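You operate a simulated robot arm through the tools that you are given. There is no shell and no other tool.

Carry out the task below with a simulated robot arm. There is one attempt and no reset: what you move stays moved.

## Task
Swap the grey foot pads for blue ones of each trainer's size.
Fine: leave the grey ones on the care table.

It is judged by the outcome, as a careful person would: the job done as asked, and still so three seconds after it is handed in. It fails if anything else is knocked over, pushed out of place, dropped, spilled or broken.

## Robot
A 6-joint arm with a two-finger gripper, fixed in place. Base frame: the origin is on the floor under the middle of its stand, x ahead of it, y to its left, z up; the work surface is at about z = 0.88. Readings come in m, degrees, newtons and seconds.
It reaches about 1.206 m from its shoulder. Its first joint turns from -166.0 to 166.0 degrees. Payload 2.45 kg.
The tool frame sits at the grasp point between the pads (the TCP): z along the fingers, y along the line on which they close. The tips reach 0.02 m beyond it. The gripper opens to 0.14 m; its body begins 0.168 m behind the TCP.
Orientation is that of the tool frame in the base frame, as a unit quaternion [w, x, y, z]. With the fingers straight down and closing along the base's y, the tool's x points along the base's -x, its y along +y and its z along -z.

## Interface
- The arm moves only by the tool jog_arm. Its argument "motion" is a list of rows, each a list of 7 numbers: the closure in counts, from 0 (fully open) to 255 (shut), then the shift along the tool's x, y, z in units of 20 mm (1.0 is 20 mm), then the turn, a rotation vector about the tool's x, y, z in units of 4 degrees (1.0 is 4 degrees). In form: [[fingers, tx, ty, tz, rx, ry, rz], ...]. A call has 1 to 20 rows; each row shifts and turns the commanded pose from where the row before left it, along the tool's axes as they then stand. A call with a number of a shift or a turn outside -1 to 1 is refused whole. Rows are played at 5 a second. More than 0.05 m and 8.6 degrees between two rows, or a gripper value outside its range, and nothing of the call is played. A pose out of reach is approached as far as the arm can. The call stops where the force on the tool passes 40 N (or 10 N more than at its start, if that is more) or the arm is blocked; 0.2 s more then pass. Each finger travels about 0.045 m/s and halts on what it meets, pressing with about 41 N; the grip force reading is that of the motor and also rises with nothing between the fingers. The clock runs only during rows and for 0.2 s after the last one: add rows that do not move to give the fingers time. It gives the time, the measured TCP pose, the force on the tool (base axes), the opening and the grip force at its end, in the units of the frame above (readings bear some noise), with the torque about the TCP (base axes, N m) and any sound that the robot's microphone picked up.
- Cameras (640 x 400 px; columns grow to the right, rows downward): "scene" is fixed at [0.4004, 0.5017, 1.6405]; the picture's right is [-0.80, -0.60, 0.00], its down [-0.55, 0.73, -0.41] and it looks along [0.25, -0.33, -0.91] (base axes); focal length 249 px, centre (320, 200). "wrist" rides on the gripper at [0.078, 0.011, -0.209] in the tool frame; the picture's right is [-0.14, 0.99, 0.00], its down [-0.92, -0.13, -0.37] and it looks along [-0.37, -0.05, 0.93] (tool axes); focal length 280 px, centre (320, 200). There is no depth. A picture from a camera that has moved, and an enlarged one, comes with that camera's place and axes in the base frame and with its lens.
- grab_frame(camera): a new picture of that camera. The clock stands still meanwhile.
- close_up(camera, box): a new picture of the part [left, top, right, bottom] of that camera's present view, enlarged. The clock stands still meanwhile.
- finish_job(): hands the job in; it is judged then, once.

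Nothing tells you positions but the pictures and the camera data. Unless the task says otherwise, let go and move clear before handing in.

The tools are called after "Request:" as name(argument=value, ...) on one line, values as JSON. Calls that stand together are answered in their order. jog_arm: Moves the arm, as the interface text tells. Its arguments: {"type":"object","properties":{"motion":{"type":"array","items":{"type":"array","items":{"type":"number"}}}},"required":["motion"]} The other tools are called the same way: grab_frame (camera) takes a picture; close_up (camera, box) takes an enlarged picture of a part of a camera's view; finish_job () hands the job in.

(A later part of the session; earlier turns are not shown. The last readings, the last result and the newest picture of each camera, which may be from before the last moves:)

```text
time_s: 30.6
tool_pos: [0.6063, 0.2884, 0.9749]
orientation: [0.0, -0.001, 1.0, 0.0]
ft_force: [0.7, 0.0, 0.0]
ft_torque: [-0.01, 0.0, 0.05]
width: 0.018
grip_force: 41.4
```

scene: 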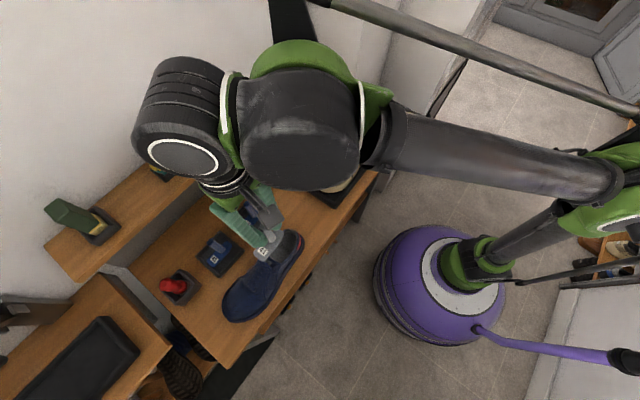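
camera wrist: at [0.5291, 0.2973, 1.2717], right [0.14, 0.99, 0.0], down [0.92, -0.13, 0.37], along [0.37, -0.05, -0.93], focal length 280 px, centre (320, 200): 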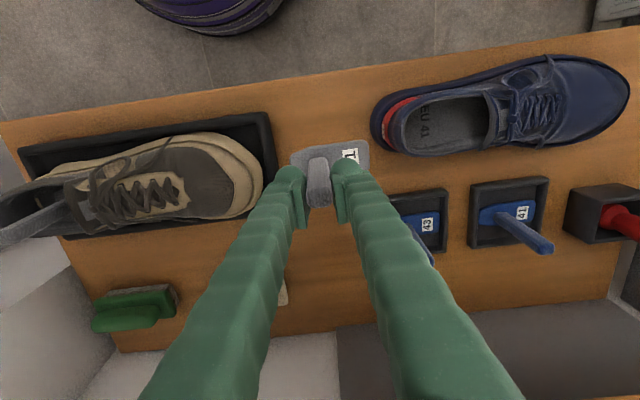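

Request:
jog_arm(motion=[[255, 0, 0, 0.1, 0, 0, 0], [255, 0, 0, 0, 0, 0, 0]])

Request:
jog_arm(motion=[[255, 0, 0, 0.1, 0, 0, 0], [255, 0, 0, 0, 0, 0, 0]])

Request:
jog_arm(motion=[[255, 0, 0, 0.1, 0, 0, 0], [255, 0, 0, 0, 0, 0, 0]])

```text
time_s: 31.2
tool_pos: [0.6069, 0.2872, 0.9729]
orientation: [0.0, -0.001, 1.0, 0.0]
ft_force: [-0.4, -0.2, -0.7]
ft_torque: [0.01, -0.01, 0.01]
width: 0.0183
grip_force: 40.7
```

```text
time_s: 31.8
tool_pos: [0.6072, 0.2862, 0.9706]
orientation: [0.0, -0.001, 1.0, 0.001]
ft_force: [0.4, 0.7, -0.3]
ft_torque: [-0.01, -0.02, -0.01]
width: 0.0181
grip_force: 41.0
```

```text
time_s: 32.4
tool_pos: [0.6077, 0.2871, 0.97]
orientation: [-0.001, -0.001, 1.0, 0.001]
ft_force: [-0.9, -0.1, -0.7]
ft_torque: [0.0, -0.01, 0.02]
width: 0.0179
grip_force: 40.9
```

Request:
jog_arm(motion=[[255, 0, 0, 0.1, 0, 0, 0], [255, 0, 0, 0, 0, 0, 0]])

Request:
jog_arm(motion=[[255, 0, 0, 0.1, 0, 0, 0], [255, 0, 0, 0, 0, 0, 0]])

Request:
jog_arm(motion=[[255, 0, 0, 0.1, 0, 0, 0], [255, 0, 0, 0, 0, 0, 0]])

Request:
close_up(camera="wrist", box=[220, 90, 420, 240])

```text
time_s: 33.0
tool_pos: [0.6068, 0.2865, 0.9673]
orientation: [0.0, 0.0, 1.0, -0.001]
ft_force: [-0.3, 0.4, -0.1]
ft_torque: [-0.03, -0.03, 0.0]
width: 0.0184
grip_force: 41.0
```

```text
time_s: 33.6
tool_pos: [0.6064, 0.2865, 0.9642]
orientation: [0.0, -0.001, 1.0, 0.0]
ft_force: [0.7, -1.3, 8.4]
ft_torque: [0.05, -0.12, -0.01]
width: 0.018
grip_force: 40.9
```

```text
time_s: 34.3
tool_pos: [0.6073, 0.2865, 0.9638]
orientation: [0.0, -0.001, 1.0, 0.0]
ft_force: [-1.4, -0.4, 18.3]
ft_torque: [0.0, 0.01, -0.01]
width: 0.0181
grip_force: 41.1
stopped in row 2: the force on the tool passed its limit at 41 N (the readings are from after the stop); the commanded pose is now the measured one
```

```text
2.67 times, centred on (320, 165) of wrist
camera zoom: at [0.5286, 0.2973, 1.1718], right [0.14, 0.99, 0.0], down [0.92, -0.13, 0.37], along [0.37, -0.05, -0.93], focal length 748 px, centre (320, 293)
```

zoom: 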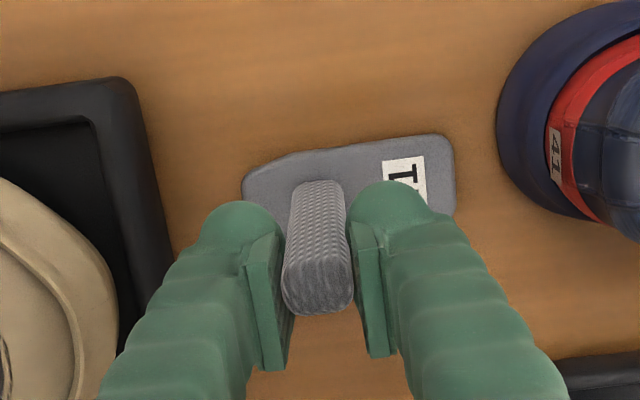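

The pad is resting on the table (contact at TCP z ≈ 0.9645). I ease off slightly, open the fingers, and lift away.

Request:
jog_arm(motion=[[255, 0, 0, -0.04, 0, 0, 0], [235, 0, 0, 0, 0, 0, 0], [215, 0, 0, 0, 0, 0, 0], [190, 0, 0, 0, 0, 0, 0], [164, 0, 0, 0, 0, 0, 0], [164, 0, 0, 0, 0, 0, 0]])

Request:
close_up(camera="wrist", box=[220, 90, 420, 240])

```text
time_s: 35.7
tool_pos: [0.6077, 0.2879, 0.9646]
orientation: [0.0, -0.001, 1.0, 0.0]
ft_force: [-0.5, -0.7, 0.5]
ft_torque: [0.02, 0.0, -0.01]
width: 0.0498
grip_force: 0.0
```

```text
2.67 times, centred on (320, 165) of wrist
camera zoom: at [0.5293, 0.2978, 1.1718], right [0.14, 0.99, 0.0], down [0.92, -0.13, 0.37], along [0.37, -0.05, -0.93], focal length 748 px, centre (320, 293)
```

zoom: 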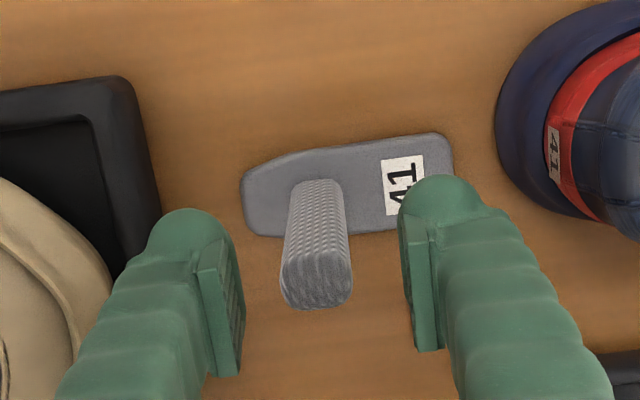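

Grey 41 stands stably on the table. I rise and move over the blue 41 pad's handle (≈[0.744, 0.538]).

Request:
jog_arm(motion=[[164, 0, 0, -1, 0, 0, 0], [164, 0, 0, -1, 0, 0, 0], [164, 0, 0, -1, 0, 0, 0], [164, 0, 0, -1, 0, 0, 0], [164, 0, 0, -1, 0, 0, 0], [164, 0, 0, -1, 0, 0, 0], [164, 0, 0, -1, 0, 0, 0], [164, 0, 0, -1, 0, 0, 0]])

Request:
jog_arm(motion=[[164, -0.527, 0.9615, 0, 0, 0, 0], [164, -0.527, 0.9615, 0, 0, 0, 0], [164, -0.527, 0.9615, 0, 0, 0, 0], [164, -0.527, 0.9615, 0, 0, 0, 0], [164, -0.527, 0.9615, 0, 0, 0, 0], [164, -0.527, 0.9615, 0, 0, 0, 0], [164, -0.527, 0.9615, 0, 0, 0, 0], [164, -0.527, 0.9615, 0, 0, 0, 0], [164, -0.527, 0.9615, 0, 0, 0, 0], [164, -0.527, 0.9615, 0, 0, 0, 0], [164, -0.527, 0.9615, 0, 0, 0, 0], [164, -0.527, 0.9615, 0, 0, 0, 0], [164, -0.527, 0.9615, 0, 0, 0, 0], [164, 0, 0, 0, 0, 0, 0]])

Request:
grab_frame(camera="wrist")

Request:
grab_frame(camera="scene")

```text
time_s: 37.5
tool_pos: [0.6081, 0.2866, 1.1232]
orientation: [0.001, -0.001, 1.0, 0.0]
ft_force: [0.3, 0.5, 0.4]
ft_torque: [-0.01, -0.03, 0.03]
width: 0.05
grip_force: 0.1
```

```text
time_s: 40.5
tool_pos: [0.7421, 0.5365, 1.125]
orientation: [0.001, -0.002, 1.0, 0.0]
ft_force: [0.2, -0.9, 0.1]
ft_torque: [0.03, 0.01, -0.01]
width: 0.0499
grip_force: 0.1
```

```text
taken
camera wrist: at [0.6648, 0.5474, 1.3325], right [0.14, 0.99, 0.0], down [0.92, -0.13, 0.37], along [0.37, -0.05, -0.93], focal length 280 px, centre (320, 200)
```

wrist: 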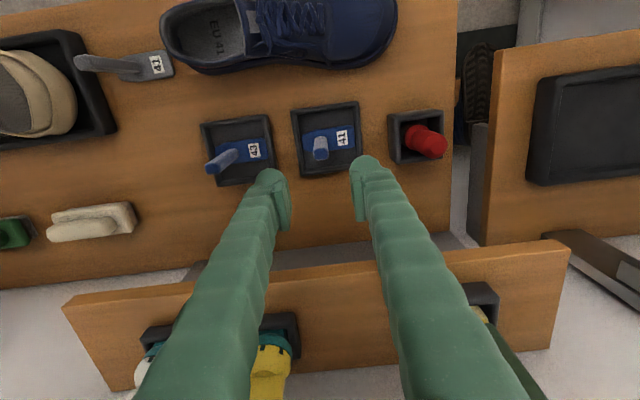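

```text
taken
```

scene: 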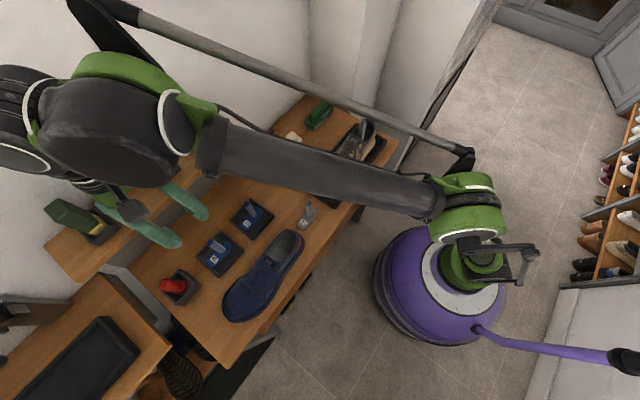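

I see the blue 41 handle between the fingers' lines of approach. I zoom to refine its position.

Request:
close_up(camera="wrist", box=[260, 90, 400, 190])

Request:
close_up(camera="wrist", box=[60, 0, 260, 130])

```text
4.00 times, centred on (330, 140) of wrist
camera zoom: at [0.6648, 0.5474, 1.3325], right [0.14, 0.99, 0.0], down [0.92, -0.13, 0.37], along [0.37, -0.05, -0.93], focal length 1122 px, centre (280, 440)
```

zoom: 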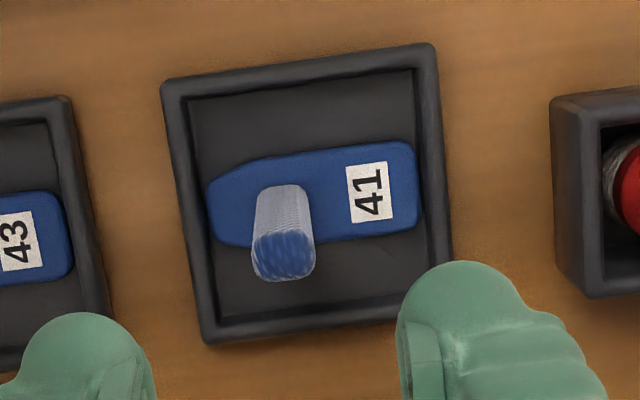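

```text
3.08 times, centred on (160, 65) of wrist
camera zoom: at [0.6648, 0.5474, 1.3325], right [0.14, 0.99, 0.0], down [0.92, -0.13, 0.37], along [0.37, -0.05, -0.93], focal length 863 px, centre (812, 615)
```

zoom: 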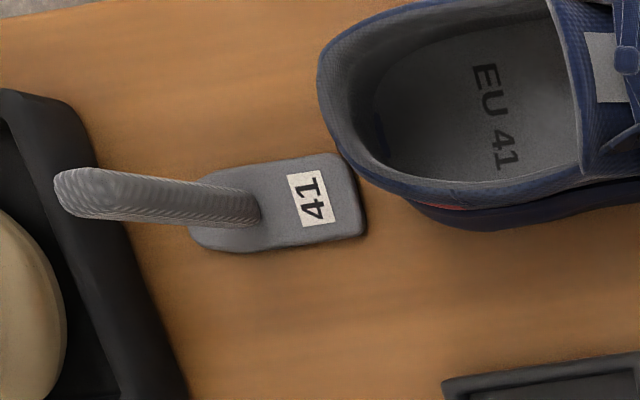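

Blue 41 handle top is at about [0.743, 0.5385]. I descend to grasp height with fingers 50 mm apart.

Request:
jog_arm(motion=[[164, 0, 0.1, 1, 0, 0, 0], [164, 0, 0, 1, 0, 0, 0], [164, 0, 0, 1, 0, 0, 0], [164, 0, 0, 1, 0, 0, 0], [164, 0, 0, 1, 0, 0, 0], [164, 0, 0, 1, 0, 0, 0], [164, 0, 0, 1, 0, 0, 0], [164, 0, 0, 0.7, 0, 0, 0], [164, 0, 0, 0, 0, 0, 0]])

Request:
close_up(camera="wrist", box=[220, 90, 420, 240])

Request:
grab_frame(camera="scene")

```text
time_s: 42.5
tool_pos: [0.742, 0.5405, 0.9698]
orientation: [0.0, -0.001, 1.0, 0.0]
ft_force: [-0.3, 0.1, -0.1]
ft_torque: [-0.02, 0.0, 0.01]
width: 0.0499
grip_force: 0.1
```

```text
2.67 times, centred on (320, 165) of wrist
camera zoom: at [0.6659, 0.5503, 1.1773], right [0.14, 0.99, 0.0], down [0.92, -0.13, 0.37], along [0.37, -0.05, -0.93], focal length 748 px, centre (320, 293)
```

zoom: 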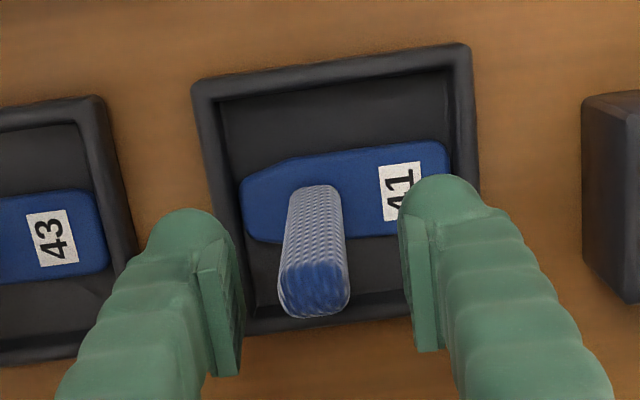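

```text
taken
```

scene: 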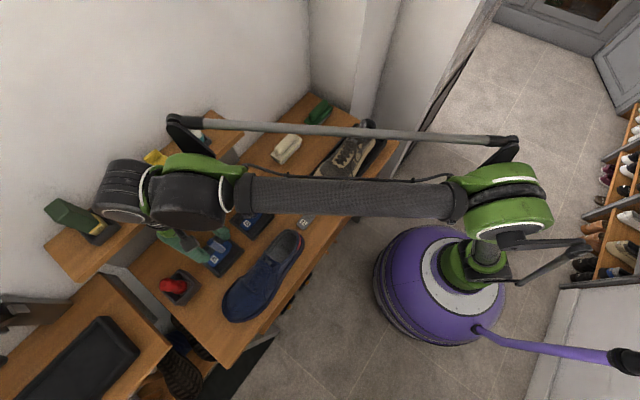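

Handle is between the fingers; I nudge 2 mm and close on it.

Request:
jog_arm(motion=[[164, 0, -0.1, 0, 0, 0, 0], [190, 0, 0, 0, 0, 0, 0], [220, 0, 0, 0, 0, 0, 0], [255, 0, 0, 0, 0, 0, 0], [255, 0, 0, 0, 0, 0, 0], [255, 0, 0, 0, 0, 0, 0]])

Request:
close_up(camera="wrist", box=[220, 90, 420, 240])

```text
time_s: 43.9
tool_pos: [0.7429, 0.5371, 0.9694]
orientation: [0.0, -0.001, 1.0, 0.0]
ft_force: [0.3, 0.3, 0.0]
ft_torque: [-0.03, 0.0, 0.01]
width: 0.018
grip_force: 41.1
```

```text
2.67 times, centred on (320, 165) of wrist
camera zoom: at [0.6659, 0.5477, 1.1776], right [0.14, 0.99, 0.0], down [0.92, -0.13, 0.37], along [0.37, -0.05, -0.93], focal length 748 px, centre (320, 293)
```

zoom: 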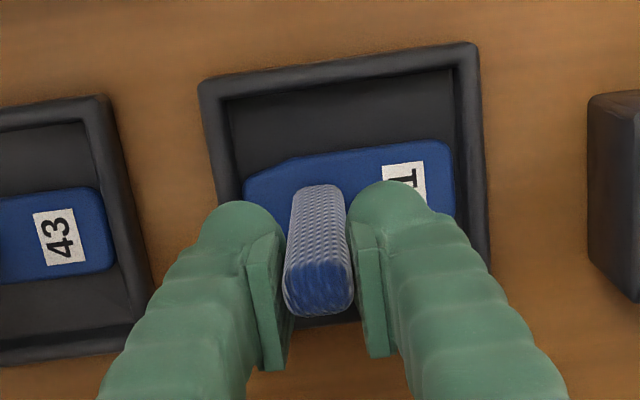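

Blue 41 is gripped in the same way as the grey one was. I lift it clear and check the tray stays put.

Request:
jog_arm(motion=[[255, 0, 0, -0.5, 0, 0, 0], [255, 0, 0, -1, 0, 0, 0], [255, 0, 0, -1, 0, 0, 0], [255, 0, 0, -1, 0, 0, 0], [255, 0, 0, -1, 0, 0, 0], [255, 0, 0, -1, 0, 0, 0], [255, 0, 0, -1, 0, 0, 0], [255, 0, 0, -1, 0, 0, 0], [255, 0, 0, -1, 0, 0, 0], [255, 0, 0, 0, 0, 0, 0]])

Request:
grab_frame(camera="wrist")

```text
time_s: 46.1
tool_pos: [0.743, 0.5361, 1.1413]
orientation: [0.0, -0.001, 1.0, -0.001]
ft_force: [0.4, 0.9, -0.9]
ft_torque: [0.03, -0.01, -0.03]
width: 0.0179
grip_force: 41.2
```

```text
taken
camera wrist: at [0.6663, 0.5462, 1.3483], right [0.14, 0.99, 0.0], down [0.92, -0.13, 0.37], along [0.37, -0.05, -0.93], focal length 280 px, centre (320, 200)
```

wrist: 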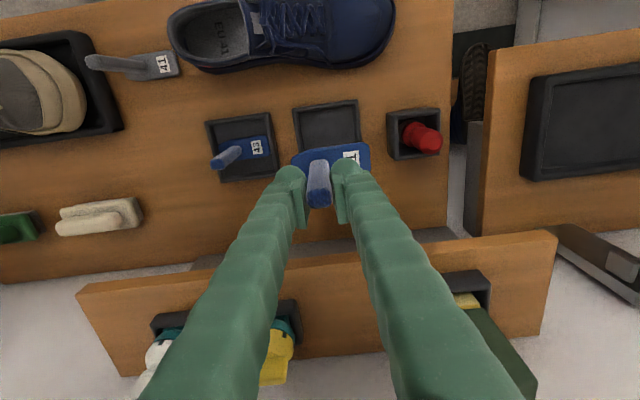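

The blue 41 pad is lifted and the tray stayed. I carry it over the blue trainer's opening.

Request:
jog_arm(motion=[[255, 0.947, -0.59, 0, 0, 0, 0], [255, 0.947, -0.59, 0, 0, 0, 0], [255, 0.947, -0.59, 0, 0, 0, 0], [255, 0.947, -0.59, 0, 0, 0, 0], [255, 0.947, -0.59, 0, 0, 0, 0], [255, 0.947, -0.59, 0, 0, 0, 0], [255, 0.947, -0.59, 0, 0, 0, 0], [255, 0.947, -0.59, 0, 0, 0, 0], [255, 0, 0, 0, 0, 0, 0]])

Request:
grab_frame(camera="wrist")

```text
time_s: 48.1
tool_pos: [0.5916, 0.4419, 1.141]
orientation: [0.0, -0.001, 1.0, 0.0]
ft_force: [-0.2, -0.7, 0.4]
ft_torque: [0.01, 0.01, 0.0]
width: 0.0181
grip_force: 41.1
```

```text
taken
camera wrist: at [0.5138, 0.4526, 1.3487], right [0.14, 0.99, 0.0], down [0.92, -0.13, 0.37], along [0.37, -0.05, -0.93], focal length 280 px, centre (320, 200)
```

wrist: 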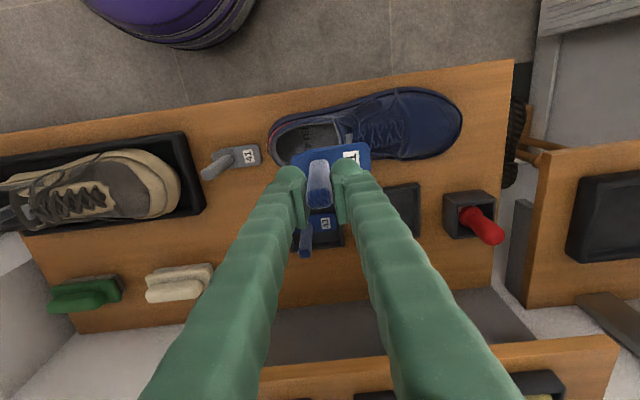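

Shoe position is unchanged. I pitch the pad toe-down 20° and begin lowering along the reverse of the extraction path.

Request:
jog_arm(motion=[[255, 0, 0, 0, 1, 0, 0], [255, 0, 0, 0, 1, 0, 0], [255, 0, 0, 0, 1, 0, 0], [255, 0, 0, 0, 1, 0, 0], [255, 0, 0, 0, 1, 0, 0], [255, 0, 0.342, 0.94, 0, 0, 0], [255, 0, 0.342, 0.94, 0, 0, 0], [255, 0, 0.342, 0.94, 0, 0, 0], [255, 0, 0, 0, 0, 0, 0]])

Request:
close_up(camera="wrist", box=[220, 90, 420, 240])

```text
time_s: 50.1
tool_pos: [0.5934, 0.4415, 1.0797]
orientation: [0.0, -0.002, 0.985, -0.174]
ft_force: [-0.3, 0.3, -0.3]
ft_torque: [0.0, 0.0, 0.03]
width: 0.0176
grip_force: 41.0
```

```text
2.67 times, centred on (320, 165) of wrist
camera zoom: at [0.5153, 0.5223, 1.2716], right [0.14, 0.93, -0.34], down [0.92, 0.01, 0.39], along [0.37, -0.36, -0.86], focal length 748 px, centre (320, 293)
```

zoom: 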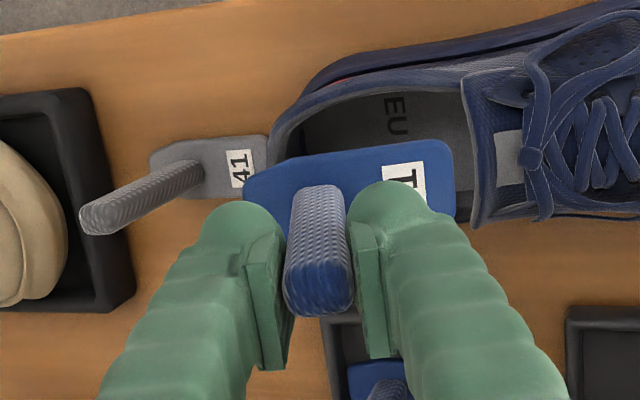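

Aligned with the opening. I continue down in 10 mm steps.

Request:
jog_arm(motion=[[255, 0, 0.171, 0.47, 0, 0, 0], [255, 0, 0.171, 0.47, 0, 0, 0], [255, 0, 0.171, 0.47, 0, 0, 0], [255, 0, 0.12, 0.329, 0, 0, 0], [255, 0, 0, 0, 0, 0, 0]])

Request:
close_up(camera="wrist", box=[220, 90, 420, 240])

```text
time_s: 51.3
tool_pos: [0.5915, 0.4415, 1.0442]
orientation: [0.001, -0.001, 0.985, -0.174]
ft_force: [0.1, 0.4, -0.4]
ft_torque: [0.01, 0.01, -0.01]
width: 0.0181
grip_force: 40.6
```

```text
2.67 times, centred on (320, 165) of wrist
camera zoom: at [0.5141, 0.5232, 1.2355], right [0.14, 0.93, -0.34], down [0.92, 0.01, 0.39], along [0.37, -0.36, -0.86], focal length 748 px, centre (320, 293)
```

zoom: 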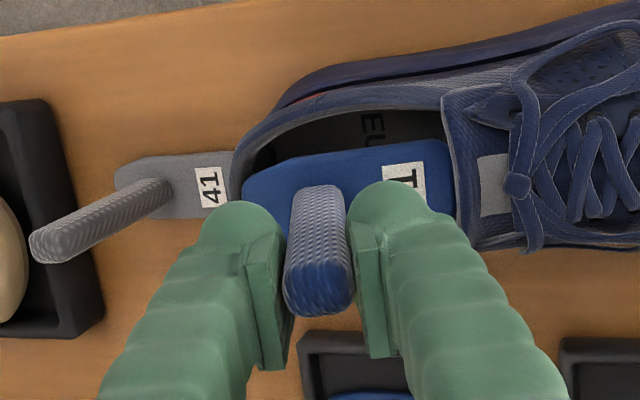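

View matches the extraction picture. I now move down and forward beneath the tongue.

Request:
jog_arm(motion=[[255, 0, 0.2905, 0.2135, 0, 0, 0], [255, 0, 0.2905, 0.2135, 0, 0, 0], [255, 0, 0.2905, 0.2135, 0, 0, 0], [255, 0, 0.2905, 0.2135, 0, 0, 0], [255, 0, 0.2905, 0.2135, 0, 0, 0], [255, 0, 0, 0, 0, 0, 0]])

Request:
close_up(camera="wrist", box=[220, 90, 420, 240])

```text
time_s: 52.7
tool_pos: [0.5935, 0.4609, 1.0143]
orientation: [0.001, -0.002, 0.985, -0.174]
ft_force: [-0.8, -0.4, -1.1]
ft_torque: [0.03, 0.01, -0.01]
width: 0.0181
grip_force: 40.9
```

```text
2.67 times, centred on (320, 165) of wrist
camera zoom: at [0.5149, 0.543, 1.2051], right [0.14, 0.93, -0.34], down [0.92, 0.01, 0.39], along [0.37, -0.36, -0.86], focal length 748 px, centre (320, 293)
```

zoom: 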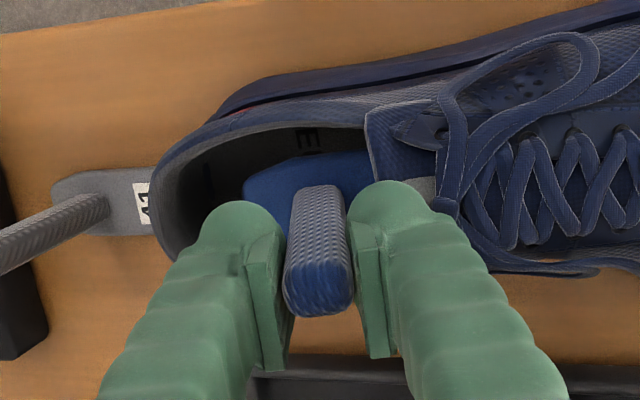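

No contact forces. I level the pad by reversing the pitch sequence.

Request:
jog_arm(motion=[[255, 0, 0, 0, -1, 0, 0], [255, 0, -0.2265, 0.153, -1, 0, 0], [255, 0, -0.2366, 0.137, -1, 0, 0], [255, 0, -0.2457, 0.12, -1, 0, 0], [255, 0, -0.2535, 0.103, -1, 0, 0], [255, 0, -0.26, 0.085, 0, 0, 0], [255, 0, 0, 0, 0, 0, 0]])

Request:
close_up(camera="wrist", box=[220, 90, 420, 240])

```text
time_s: 54.3
tool_pos: [0.5923, 0.4364, 1.0042]
orientation: [0.0, 0.0, 1.0, 0.001]
ft_force: [-0.8, 0.0, 0.3]
ft_torque: [0.0, 0.01, 0.0]
width: 0.0178
grip_force: 41.7
```

```text
2.67 times, centred on (320, 165) of wrist
camera zoom: at [0.5144, 0.4468, 1.2121], right [0.14, 0.99, 0.0], down [0.92, -0.13, 0.37], along [0.37, -0.05, -0.93], focal length 748 px, centre (320, 293)
```

zoom: 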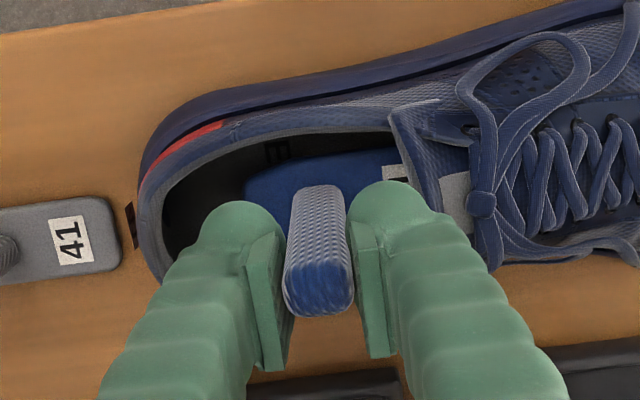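

Level and over the insole. I lower in fine steps to contact.

Request:
jog_arm(motion=[[255, 0, 0, 0.15, 0, 0, 0], [255, 0, 0, 0.15, 0, 0, 0], [255, 0, 0, 0, 0, 0, 0]])

Request:
jog_arm(motion=[[255, 0, 0, 0.07, 0, 0, 0], [255, 0, 0, 0, 0, 0, 0]])

Request:
jog_arm(motion=[[255, 0, 0, 0.07, 0, 0, 0], [255, 0, 0, 0, 0, 0, 0]])

```text
time_s: 55.1
tool_pos: [0.593, 0.4359, 0.9991]
orientation: [0.0, -0.001, 1.0, 0.0]
ft_force: [0.0, 0.1, 0.5]
ft_torque: [0.05, 0.03, 0.01]
width: 0.018
grip_force: 41.7
```

```text
time_s: 55.7
tool_pos: [0.5912, 0.436, 0.9971]
orientation: [-0.001, -0.001, 1.0, 0.001]
ft_force: [1.1, 3.9, 8.4]
ft_torque: [0.02, 0.03, 0.0]
width: 0.0182
grip_force: 41.4
```

```text
time_s: 56.3
tool_pos: [0.5909, 0.4364, 0.997]
orientation: [0.001, -0.002, 1.0, 0.001]
ft_force: [4.3, 8.2, 29.9]
ft_torque: [-0.19, -0.01, 0.04]
width: 0.0179
grip_force: 40.8
```

Contact is felt slightly (2 mm) above the expected height with a little sideways force. I compare the view with the original grey pad seating.

Request:
close_up(camera="wrist", box=[240, 110, 400, 230])

Request:
close_up(camera="wrist", box=[220, 90, 420, 240])

```text
3.33 times, centred on (320, 170) of wrist
camera zoom: at [0.5134, 0.4469, 1.2042], right [0.14, 0.99, 0.0], down [0.92, -0.13, 0.37], along [0.37, -0.05, -0.93], focal length 935 px, centre (320, 300)
```

zoom: 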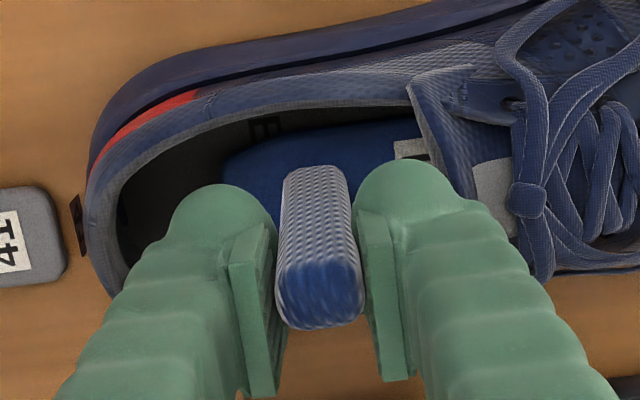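

```text
2.67 times, centred on (320, 165) of wrist
camera zoom: at [0.5134, 0.4469, 1.2042], right [0.14, 0.99, 0.0], down [0.92, -0.13, 0.37], along [0.37, -0.05, -0.93], focal length 748 px, centre (320, 293)
```

zoom: 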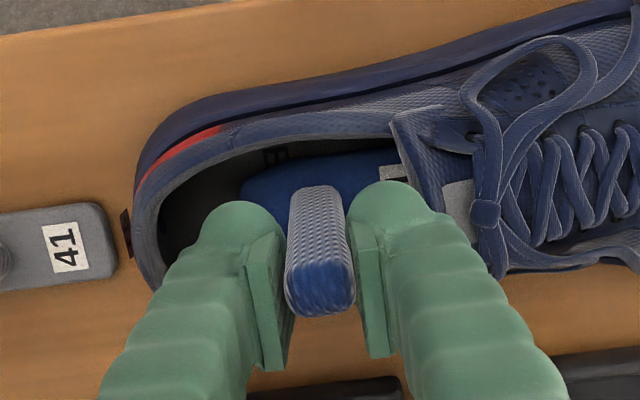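

The original grey pad lay pitched about 3° toe-down on the insole slope, so I unload slightly, match that pitch, and settle again.

Request:
jog_arm(motion=[[255, 0, 0, -0.15, 0, 0, 0], [255, 0, 0, 0, 0.7, 0, 0], [255, 0, 0, 0, 0, 0, 0]])

Request:
jog_arm(motion=[[255, 0, 0, 0.07, 0, 0, 0], [255, 0, 0, 0, 0, 0, 0]])

Request:
jog_arm(motion=[[255, 0, 0, 0.07, 0, 0, 0], [255, 0, 0, 0, 0, 0, 0]])

Request:
close_up(camera="wrist", box=[240, 110, 400, 230])

```text
time_s: 57.1
tool_pos: [0.5919, 0.4367, 0.9996]
orientation: [0.0, -0.001, 1.0, -0.024]
ft_force: [0.6, 0.1, 0.4]
ft_torque: [0.01, 0.03, 0.02]
width: 0.018
grip_force: 41.1
```

```text
time_s: 57.7
tool_pos: [0.592, 0.4364, 0.9978]
orientation: [0.0, -0.001, 1.0, -0.025]
ft_force: [0.6, 0.3, -0.7]
ft_torque: [0.04, -0.03, -0.01]
width: 0.0183
grip_force: 40.5
```

```text
time_s: 58.3
tool_pos: [0.5918, 0.436, 0.9955]
orientation: [0.0, -0.001, 1.0, -0.025]
ft_force: [1.0, 0.9, 2.1]
ft_torque: [-0.03, 0.04, 0.0]
width: 0.0182
grip_force: 40.8
```

```text
3.33 times, centred on (320, 170) of wrist
camera zoom: at [0.5147, 0.4565, 1.2028], right [0.14, 0.99, -0.05], down [0.92, -0.11, 0.37], along [0.37, -0.1, -0.93], focal length 935 px, centre (320, 300)
```

zoom: 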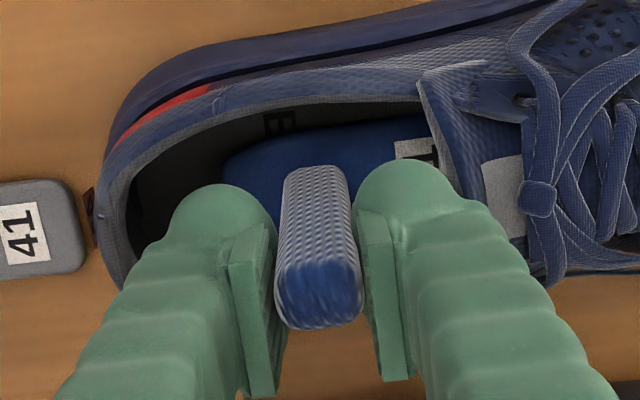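

Now it seats at z ≈ 0.9955 with light contact, as the grey one did. I press a touch more and release.

Request:
jog_arm(motion=[[255, 0, 0, 0.03, 0, 0, 0], [240, 0, 0, 0, 0, 0, 0], [220, 0, 0, 0, 0, 0, 0], [200, 0, 0, 0, 0, 0, 0], [182, 0, 0, 0, 0, 0, 0], [182, 0, 0, 0, 0, 0, 0]])

Request:
close_up(camera="wrist", box=[240, 110, 400, 230])

```text
time_s: 59.7
tool_pos: [0.592, 0.4357, 0.9946]
orientation: [0.0, -0.001, 1.0, -0.026]
ft_force: [-0.4, -0.8, -0.3]
ft_torque: [0.01, 0.03, 0.02]
width: 0.0401
grip_force: 0.0
```

```text
3.33 times, centred on (320, 170) of wrist
camera zoom: at [0.5147, 0.4565, 1.2025], right [0.14, 0.99, -0.05], down [0.92, -0.11, 0.37], along [0.37, -0.1, -0.93], focal length 935 px, centre (320, 300)
```

zoom: 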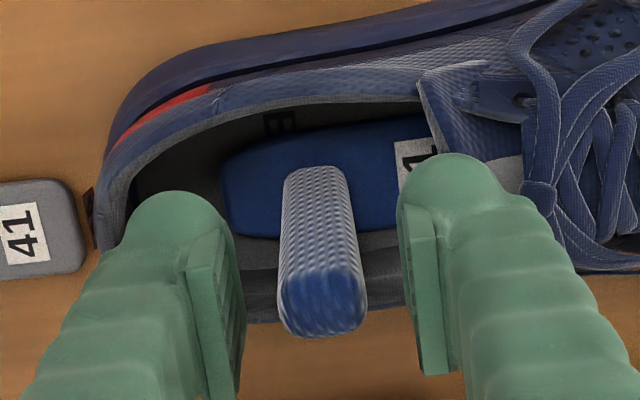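

Released and standing in the trainer. I lift away and check the result.

Request:
jog_arm(motion=[[182, 0, 0, -0.5, 0, 0, 0], [182, 0, 0, -1, 0, 0, 0], [182, 0, 0, -1, 0, 0, 0], [182, 0, 0, -1, 0, 0, 0], [182, 0, 0, -1, 0, 0, 0], [182, 0, 0, -1, 0, 0, 0], [182, 0, 0, -1, 0, 0, 0], [182, 0, 0, -1, 0, 0, 0], [182, 0, 0, 0, -0.7, 0, 0], [182, 0, 0, 0, 0, 0, 0]])

Request:
grab_frame(camera="wrist")

Request:
close_up(camera="wrist", box=[260, 90, 400, 180])

```text
time_s: 61.9
tool_pos: [0.5928, 0.4439, 1.1457]
orientation: [0.0, 0.0, 1.0, 0.001]
ft_force: [-0.5, 0.1, -0.4]
ft_torque: [0.01, 0.0, -0.02]
width: 0.0401
grip_force: 0.0
```

```text
taken
camera wrist: at [0.5151, 0.4537, 1.3529], right [0.14, 0.99, 0.0], down [0.92, -0.13, 0.37], along [0.37, -0.05, -0.93], focal length 280 px, centre (320, 200)
```

wrist: 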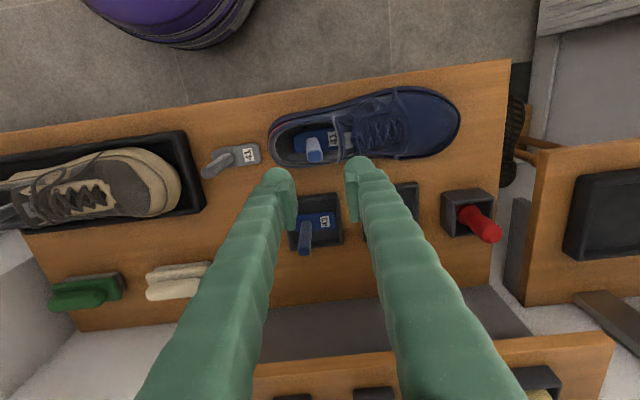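

```text
4.44 times, centred on (330, 135) of wrist
camera zoom: at [0.5151, 0.4537, 1.3529], right [0.14, 0.99, 0.0], down [0.92, -0.13, 0.37], along [0.37, -0.05, -0.93], focal length 1246 px, centre (276, 489)
```

zoom: 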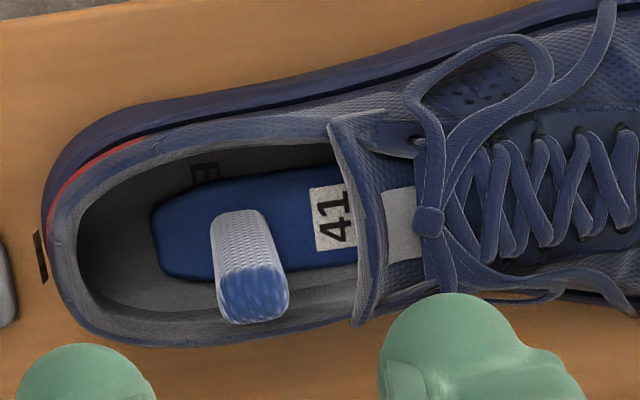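

Blue 41 is seated in the blue trainer exactly where the grey was. Next I travel to the tan trainer's grey 43 handle (≈[0.617, -0.015], top z ≈ 1.04).

Request:
jog_arm(motion=[[164, 0, -1, -1, 0, 0, 0], [164, 0, -1, 0, 0, 0, 0], [164, 0, -1, 0, 0, 0, 0], [164, 0, -1, 0, 0, 0, 0], [164, 0, -1, 0, 0, 0, 0], [164, 0, -1, 0, 0, 0, 0], [164, 0, -1, 0, 0, 0, 0], [164, 0, -1, 0, 0, 0, 0], [164, 0, -1, 0, 0, 0, 0], [164, 0, -1, 0, 0, 0, 0], [164, 0, -1, 0, 0, 0, 0], [164, 0, -1, 0, 0, 0, 0], [164, -0.6, -1, 0, 0, 0, 0], [164, -0.6, -1, 0, 0, 0, 0], [164, 0, -1, 0, 0, 0, 0], [164, 0, -1, 0, 0, 0, 0], [164, 0, -1, 0, 0, 0, 0], [164, 0, -1, 0, 0, 0, 0], [164, 0, -1, 0, 0, 0, 0], [164, 0, -1, 0, 0, 0, 0]])

Request:
jog_arm(motion=[[164, 0, -1, 0, 0, 0, 0], [164, 0, -1, 0, 0, 0, 0], [164, 0, -0.9, 0, 0, 0, 0], [164, 0, 0, 0, 0, 0, 0]])

Request:
grab_frame(camera="wrist")

Request:
grab_frame(camera="scene")

```text
time_s: 66.1
tool_pos: [0.6157, 0.0438, 1.1655]
orientation: [0.0, -0.001, 1.0, 0.0]
ft_force: [-0.5, 0.7, -0.3]
ft_torque: [-0.01, 0.03, 0.0]
width: 0.0501
grip_force: 0.2
```

```text
time_s: 67.1
tool_pos: [0.6157, -0.0167, 1.1664]
orientation: [0.0, 0.0, 1.0, 0.0]
ft_force: [-0.1, 0.5, 0.3]
ft_torque: [0.03, 0.02, -0.02]
width: 0.0501
grip_force: 0.0
```

```text
taken
camera wrist: at [0.5379, -0.0052, 1.3727], right [0.14, 0.99, 0.0], down [0.92, -0.13, 0.37], along [0.37, -0.05, -0.93], focal length 280 px, centre (320, 200)
```

wrist: 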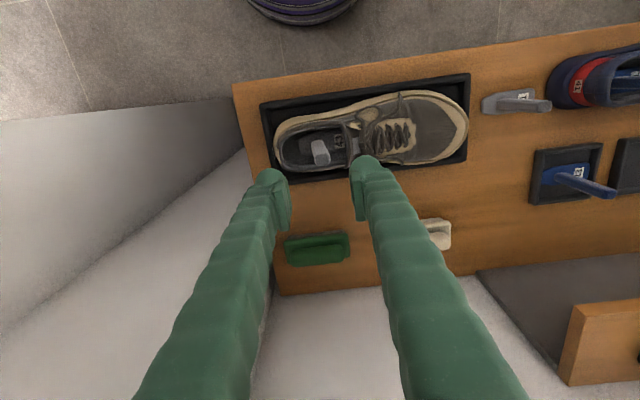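

```text
taken
```

scene: 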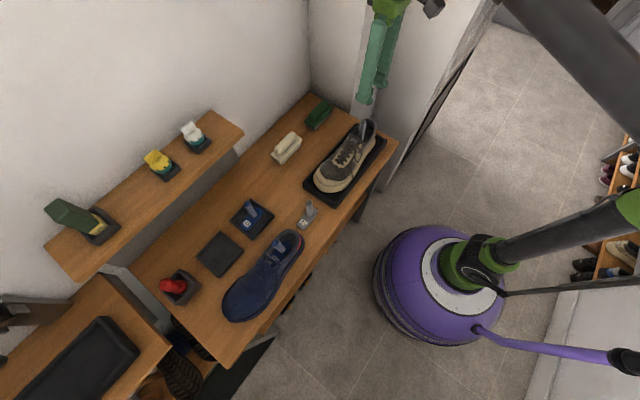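

Request:
close_up(camera="wrist", box=[260, 90, 400, 190])

Request:
close_up(camera="scene", box=[300, 80, 400, 210])

Request:
close_up(camera="scene", box=[200, 180, 330, 330])

```text
4.00 times, centred on (330, 140) of wrist
camera zoom: at [0.5379, -0.0052, 1.3727], right [0.14, 0.99, 0.0], down [0.92, -0.13, 0.37], along [0.37, -0.05, -0.93], focal length 1122 px, centre (280, 440)
```

zoom: 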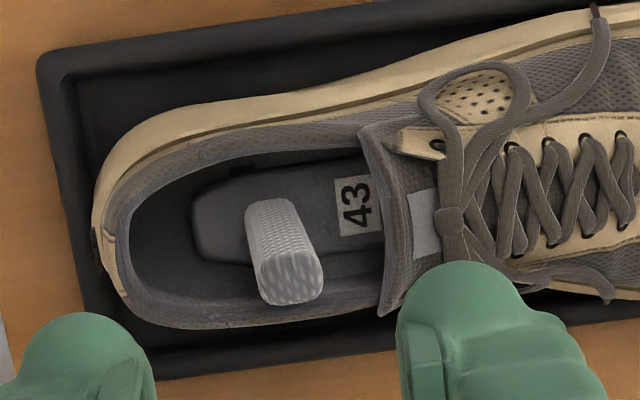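

```text
3.08 times, centred on (350, 145) of scene
camera zoom: at [0.4004, 0.5017, 1.6405], right [-0.8, -0.6, 0.0], down [-0.55, 0.73, -0.41], along [0.25, -0.33, -0.91], focal length 765 px, centre (228, 369)
```

zoom: 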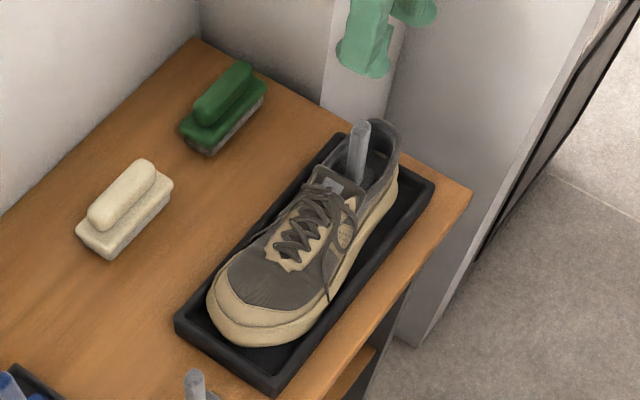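

```text
2.67 times, centred on (265, 255) of scene
camera zoom: at [0.4004, 0.5017, 1.6405], right [-0.8, -0.6, 0.0], down [-0.55, 0.73, -0.41], along [0.25, -0.33, -0.91], focal length 663 px, centre (467, 53)
```

zoom: 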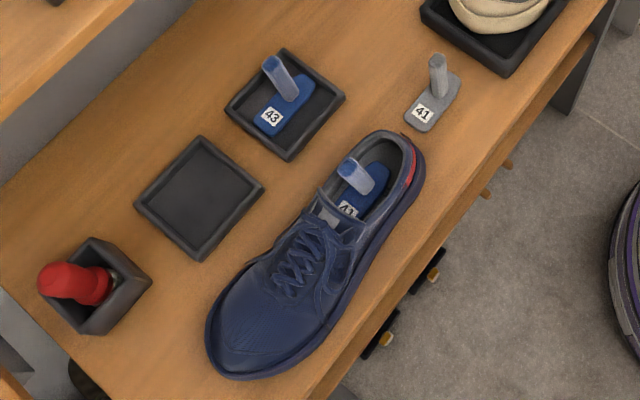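

Grey 43 handle top is at about [0.6185, -0.013, 1.04] and leans a few degrees with the insole. I descend partway around it and look again.

Request:
jog_arm(motion=[[164, -0.14, 0.18, 1, 0, 0, 0], [164, 0, 0, 1, 0, 0, 0], [164, 0, 0, 1, 0, 0, 0], [170, 0, 0, 1, 0, 0, 0], [173, 0, 0, 1, 0, 0, 0], [173, 0, 0, 0.5, 0, 0, 0], [173, 0, 0, 0, 0, 0, 0]])

Request:
close_up(camera="wrist", box=[240, 110, 400, 230])

Request:
close_up(camera="scene", box=[300, 80, 400, 210])

```text
time_s: 68.7
tool_pos: [0.6191, -0.0108, 1.0536]
orientation: [0.0, 0.0, 1.0, 0.0]
ft_force: [-0.1, 0.1, 0.2]
ft_torque: [-0.03, 0.0, 0.03]
width: 0.0454
grip_force: 0.1
```

```text
3.33 times, centred on (320, 170) of wrist
camera zoom: at [0.5412, -0.0018, 1.2628], right [0.14, 0.99, 0.0], down [0.92, -0.13, 0.37], along [0.37, -0.05, -0.93], focal length 935 px, centre (320, 300)
```

zoom: 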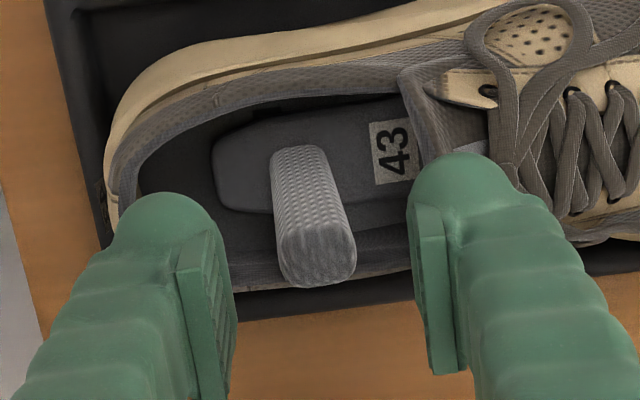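

```text
3.08 times, centred on (350, 145) of scene
camera zoom: at [0.4004, 0.5017, 1.6405], right [-0.8, -0.6, 0.0], down [-0.55, 0.73, -0.41], along [0.25, -0.33, -0.91], focal length 765 px, centre (228, 369)
```

zoom: 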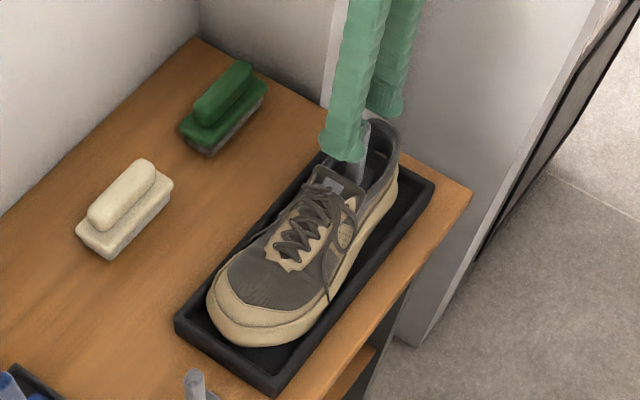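

The handle is centred but leans about 4.5°. I match that lean, then descend the last 22 mm.

Request:
jog_arm(motion=[[173, 0.05, 0.05, 0, 0.55, 0, 0], [173, 0, 0, 0, 0.55, 0, 0], [173, 0, 0, 0.55, 0, 0, 0], [173, 0, 0, 0.55, 0, 0, 0], [173, 0, 0, 0, 0, 0, 0]])

Request:
close_up(camera="wrist", box=[240, 110, 400, 230])

```text
time_s: 69.9
tool_pos: [0.6179, -0.0126, 1.0327]
orientation: [0.001, 0.0, 0.999, -0.039]
ft_force: [-0.6, -0.1, 0.7]
ft_torque: [0.0, 0.01, -0.02]
width: 0.0452
grip_force: 0.0
```

```text
3.33 times, centred on (320, 170) of wrist
camera zoom: at [0.541, 0.0139, 1.2394], right [0.14, 0.99, -0.08], down [0.92, -0.1, 0.38], along [0.37, -0.12, -0.92], focal length 935 px, centre (320, 300)
```

zoom: 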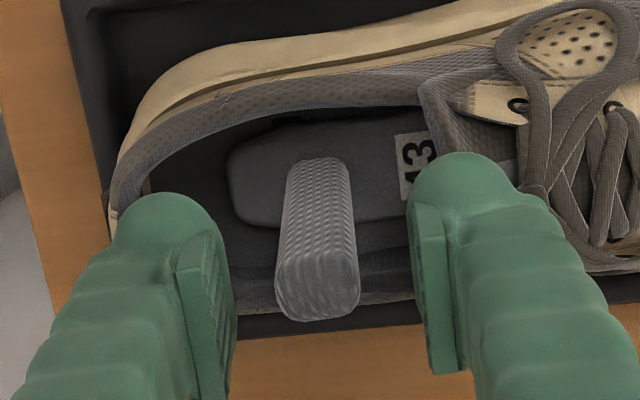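

Aligned. I lower 2 mm more and close on the grey 43 handle.

Request:
jog_arm(motion=[[173, 0, 0, 0.1, 0, 0, 0], [195, 0, 0, 0, 0, 0, 0], [220, 0, 0, 0, 0, 0, 0], [255, 0, 0, 0, 0, 0, 0], [255, 0, 0, 0, 0, 0, 0], [255, 0, 0, 0, 0, 0, 0]])

Request:
close_up(camera="wrist", box=[240, 110, 400, 230])

```text
time_s: 71.3
tool_pos: [0.62, -0.0138, 1.0322]
orientation: [0.0, -0.001, 0.999, -0.038]
ft_force: [0.2, 0.0, -0.1]
ft_torque: [-0.02, 0.0, 0.01]
width: 0.0182
grip_force: 41.0
```

```text
3.33 times, centred on (320, 170) of wrist
camera zoom: at [0.5413, 0.0139, 1.2376], right [0.14, 0.99, -0.08], down [0.92, -0.1, 0.38], along [0.37, -0.12, -0.92], focal length 935 px, centre (320, 300)
```

zoom: 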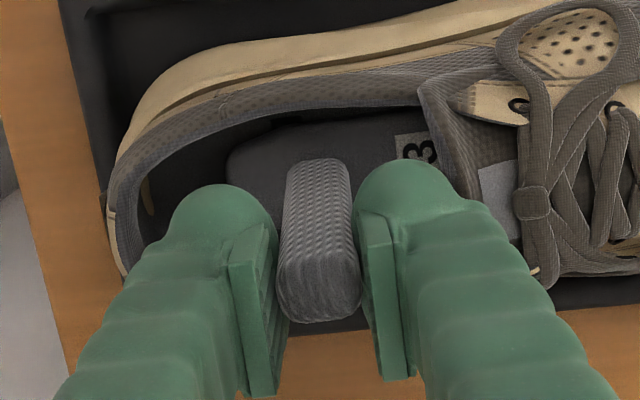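

Firm grip with almost no side load. I lift 12 mm and then pitch the pad heel-up as with the first trainer.

Request:
jog_arm(motion=[[255, 0, 0, -0.2, 0, 0, 0], [255, 0, 0, -0.2, 0, 0, 0], [255, 0, 0, -0.2, 0, 0, 0], [255, 0, 0, 0, 0, 0, 0]])

Request:
jog_arm(motion=[[255, 0, 0.246, -0.059, 1, 0, 0], [255, 0, 0.2415, -0.076, 1, 0, 0], [255, 0, 0.2356, -0.093, 1, 0, 0], [255, 0, 0.2285, -0.109, 1, 0, 0], [255, 0, 0, 0, 0, 0, 0]])

Request:
close_up(camera="wrist", box=[220, 90, 420, 240])

```text
time_s: 72.3
tool_pos: [0.6185, -0.0127, 1.0431]
orientation: [0.0, -0.001, 0.999, -0.038]
ft_force: [0.1, -0.3, 0.6]
ft_torque: [-0.01, 0.01, 0.0]
width: 0.018
grip_force: 41.4
```

```text
time_s: 73.5
tool_pos: [0.6179, 0.0106, 1.0458]
orientation: [0.001, -0.001, 0.984, -0.177]
ft_force: [-0.2, 0.3, 0.2]
ft_torque: [0.04, 0.01, -0.04]
width: 0.0178
grip_force: 40.7
```

```text
2.67 times, centred on (320, 165) of wrist
camera zoom: at [0.5406, 0.0921, 1.2363], right [0.14, 0.93, -0.35], down [0.92, 0.01, 0.39], along [0.37, -0.37, -0.85], focal length 748 px, centre (320, 293)
```

zoom: 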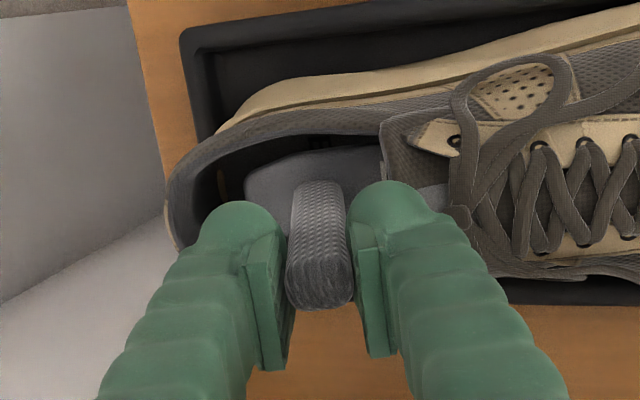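

No contact. Now back, then up, in small steps.

Request:
jog_arm(motion=[[255, 0, -0.258, -0.048, 0, 0, 0], [255, 0, -0.258, -0.048, 0, 0, 0], [255, 0, -0.258, -0.048, 0, 0, 0], [255, 0, 0, 0, 0, 0, 0]])

Request:
jog_arm(motion=[[255, 0, -0.213, -0.2141, 0, 0, 0], [255, 0, -0.213, -0.2141, 0, 0, 0], [255, 0, -0.213, -0.2141, 0, 0, 0], [255, 0, -0.213, -0.2141, 0, 0, 0], [255, 0, 0, 0, 0, 0, 0]])

Request:
close_up(camera="wrist", box=[220, 90, 420, 240])

```text
time_s: 74.5
tool_pos: [0.619, -0.0038, 1.0553]
orientation: [0.0, -0.001, 0.984, -0.177]
ft_force: [-0.4, 6.8, 0.8]
ft_torque: [0.51, 0.01, 0.06]
width: 0.0183
grip_force: 40.5
```

```text
time_s: 75.7
tool_pos: [0.6191, -0.0148, 1.0768]
orientation: [0.0, 0.0, 0.984, -0.177]
ft_force: [-2.8, 0.3, -1.6]
ft_torque: [0.04, 0.21, -0.06]
width: 0.0183
grip_force: 41.0
```

```text
2.67 times, centred on (320, 165) of wrist
camera zoom: at [0.5409, 0.0681, 1.2678], right [0.14, 0.93, -0.34], down [0.92, 0.01, 0.39], along [0.37, -0.37, -0.85], focal length 748 px, centre (320, 293)
```

zoom: 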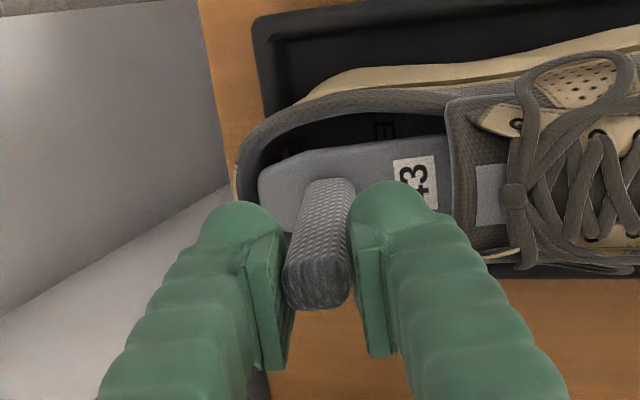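

I noticed a light touch at the heel (about 7 N, now gone) and a small side force. I check the shoe's position and the pad before continuing.

Request:
close_up(camera="scene", box=[300, 80, 400, 210])

Request:
grab_frame(camera="wrist")

Request:
close_up(camera="wrist", box=[270, 100, 380, 180])

```text
3.08 times, centred on (350, 145) of scene
camera zoom: at [0.4004, 0.5017, 1.6405], right [-0.8, -0.6, 0.0], down [-0.55, 0.73, -0.41], along [0.25, -0.33, -0.91], focal length 765 px, centre (228, 369)
```

zoom: 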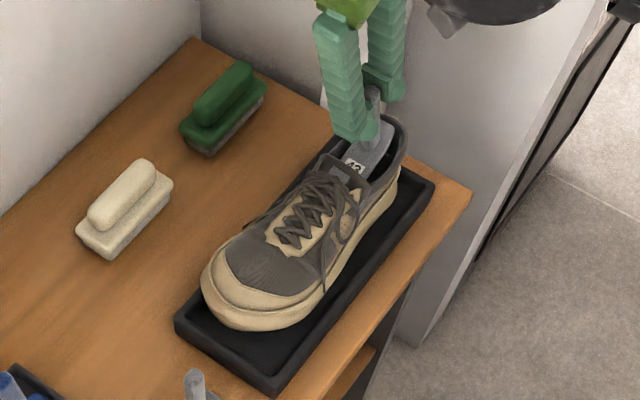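

```text
taken
camera wrist: at [0.5409, 0.0681, 1.2678], right [0.14, 0.93, -0.34], down [0.92, 0.01, 0.39], along [0.37, -0.37, -0.85], focal length 280 px, centre (320, 200)
```

wrist: 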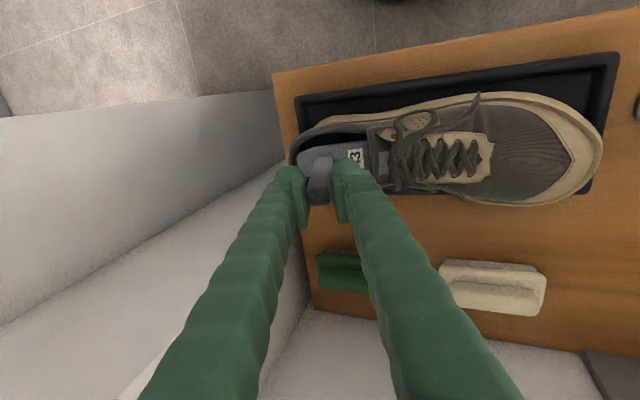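

```text
5.00 times, centred on (325, 140) of wrist
camera zoom: at [0.5409, 0.0681, 1.2678], right [0.14, 0.93, -0.34], down [0.92, 0.01, 0.39], along [0.37, -0.37, -0.85], focal length 1402 px, centre (295, 500)
```

zoom: 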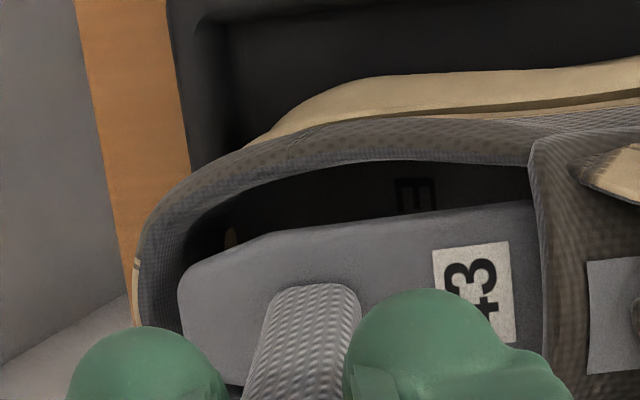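

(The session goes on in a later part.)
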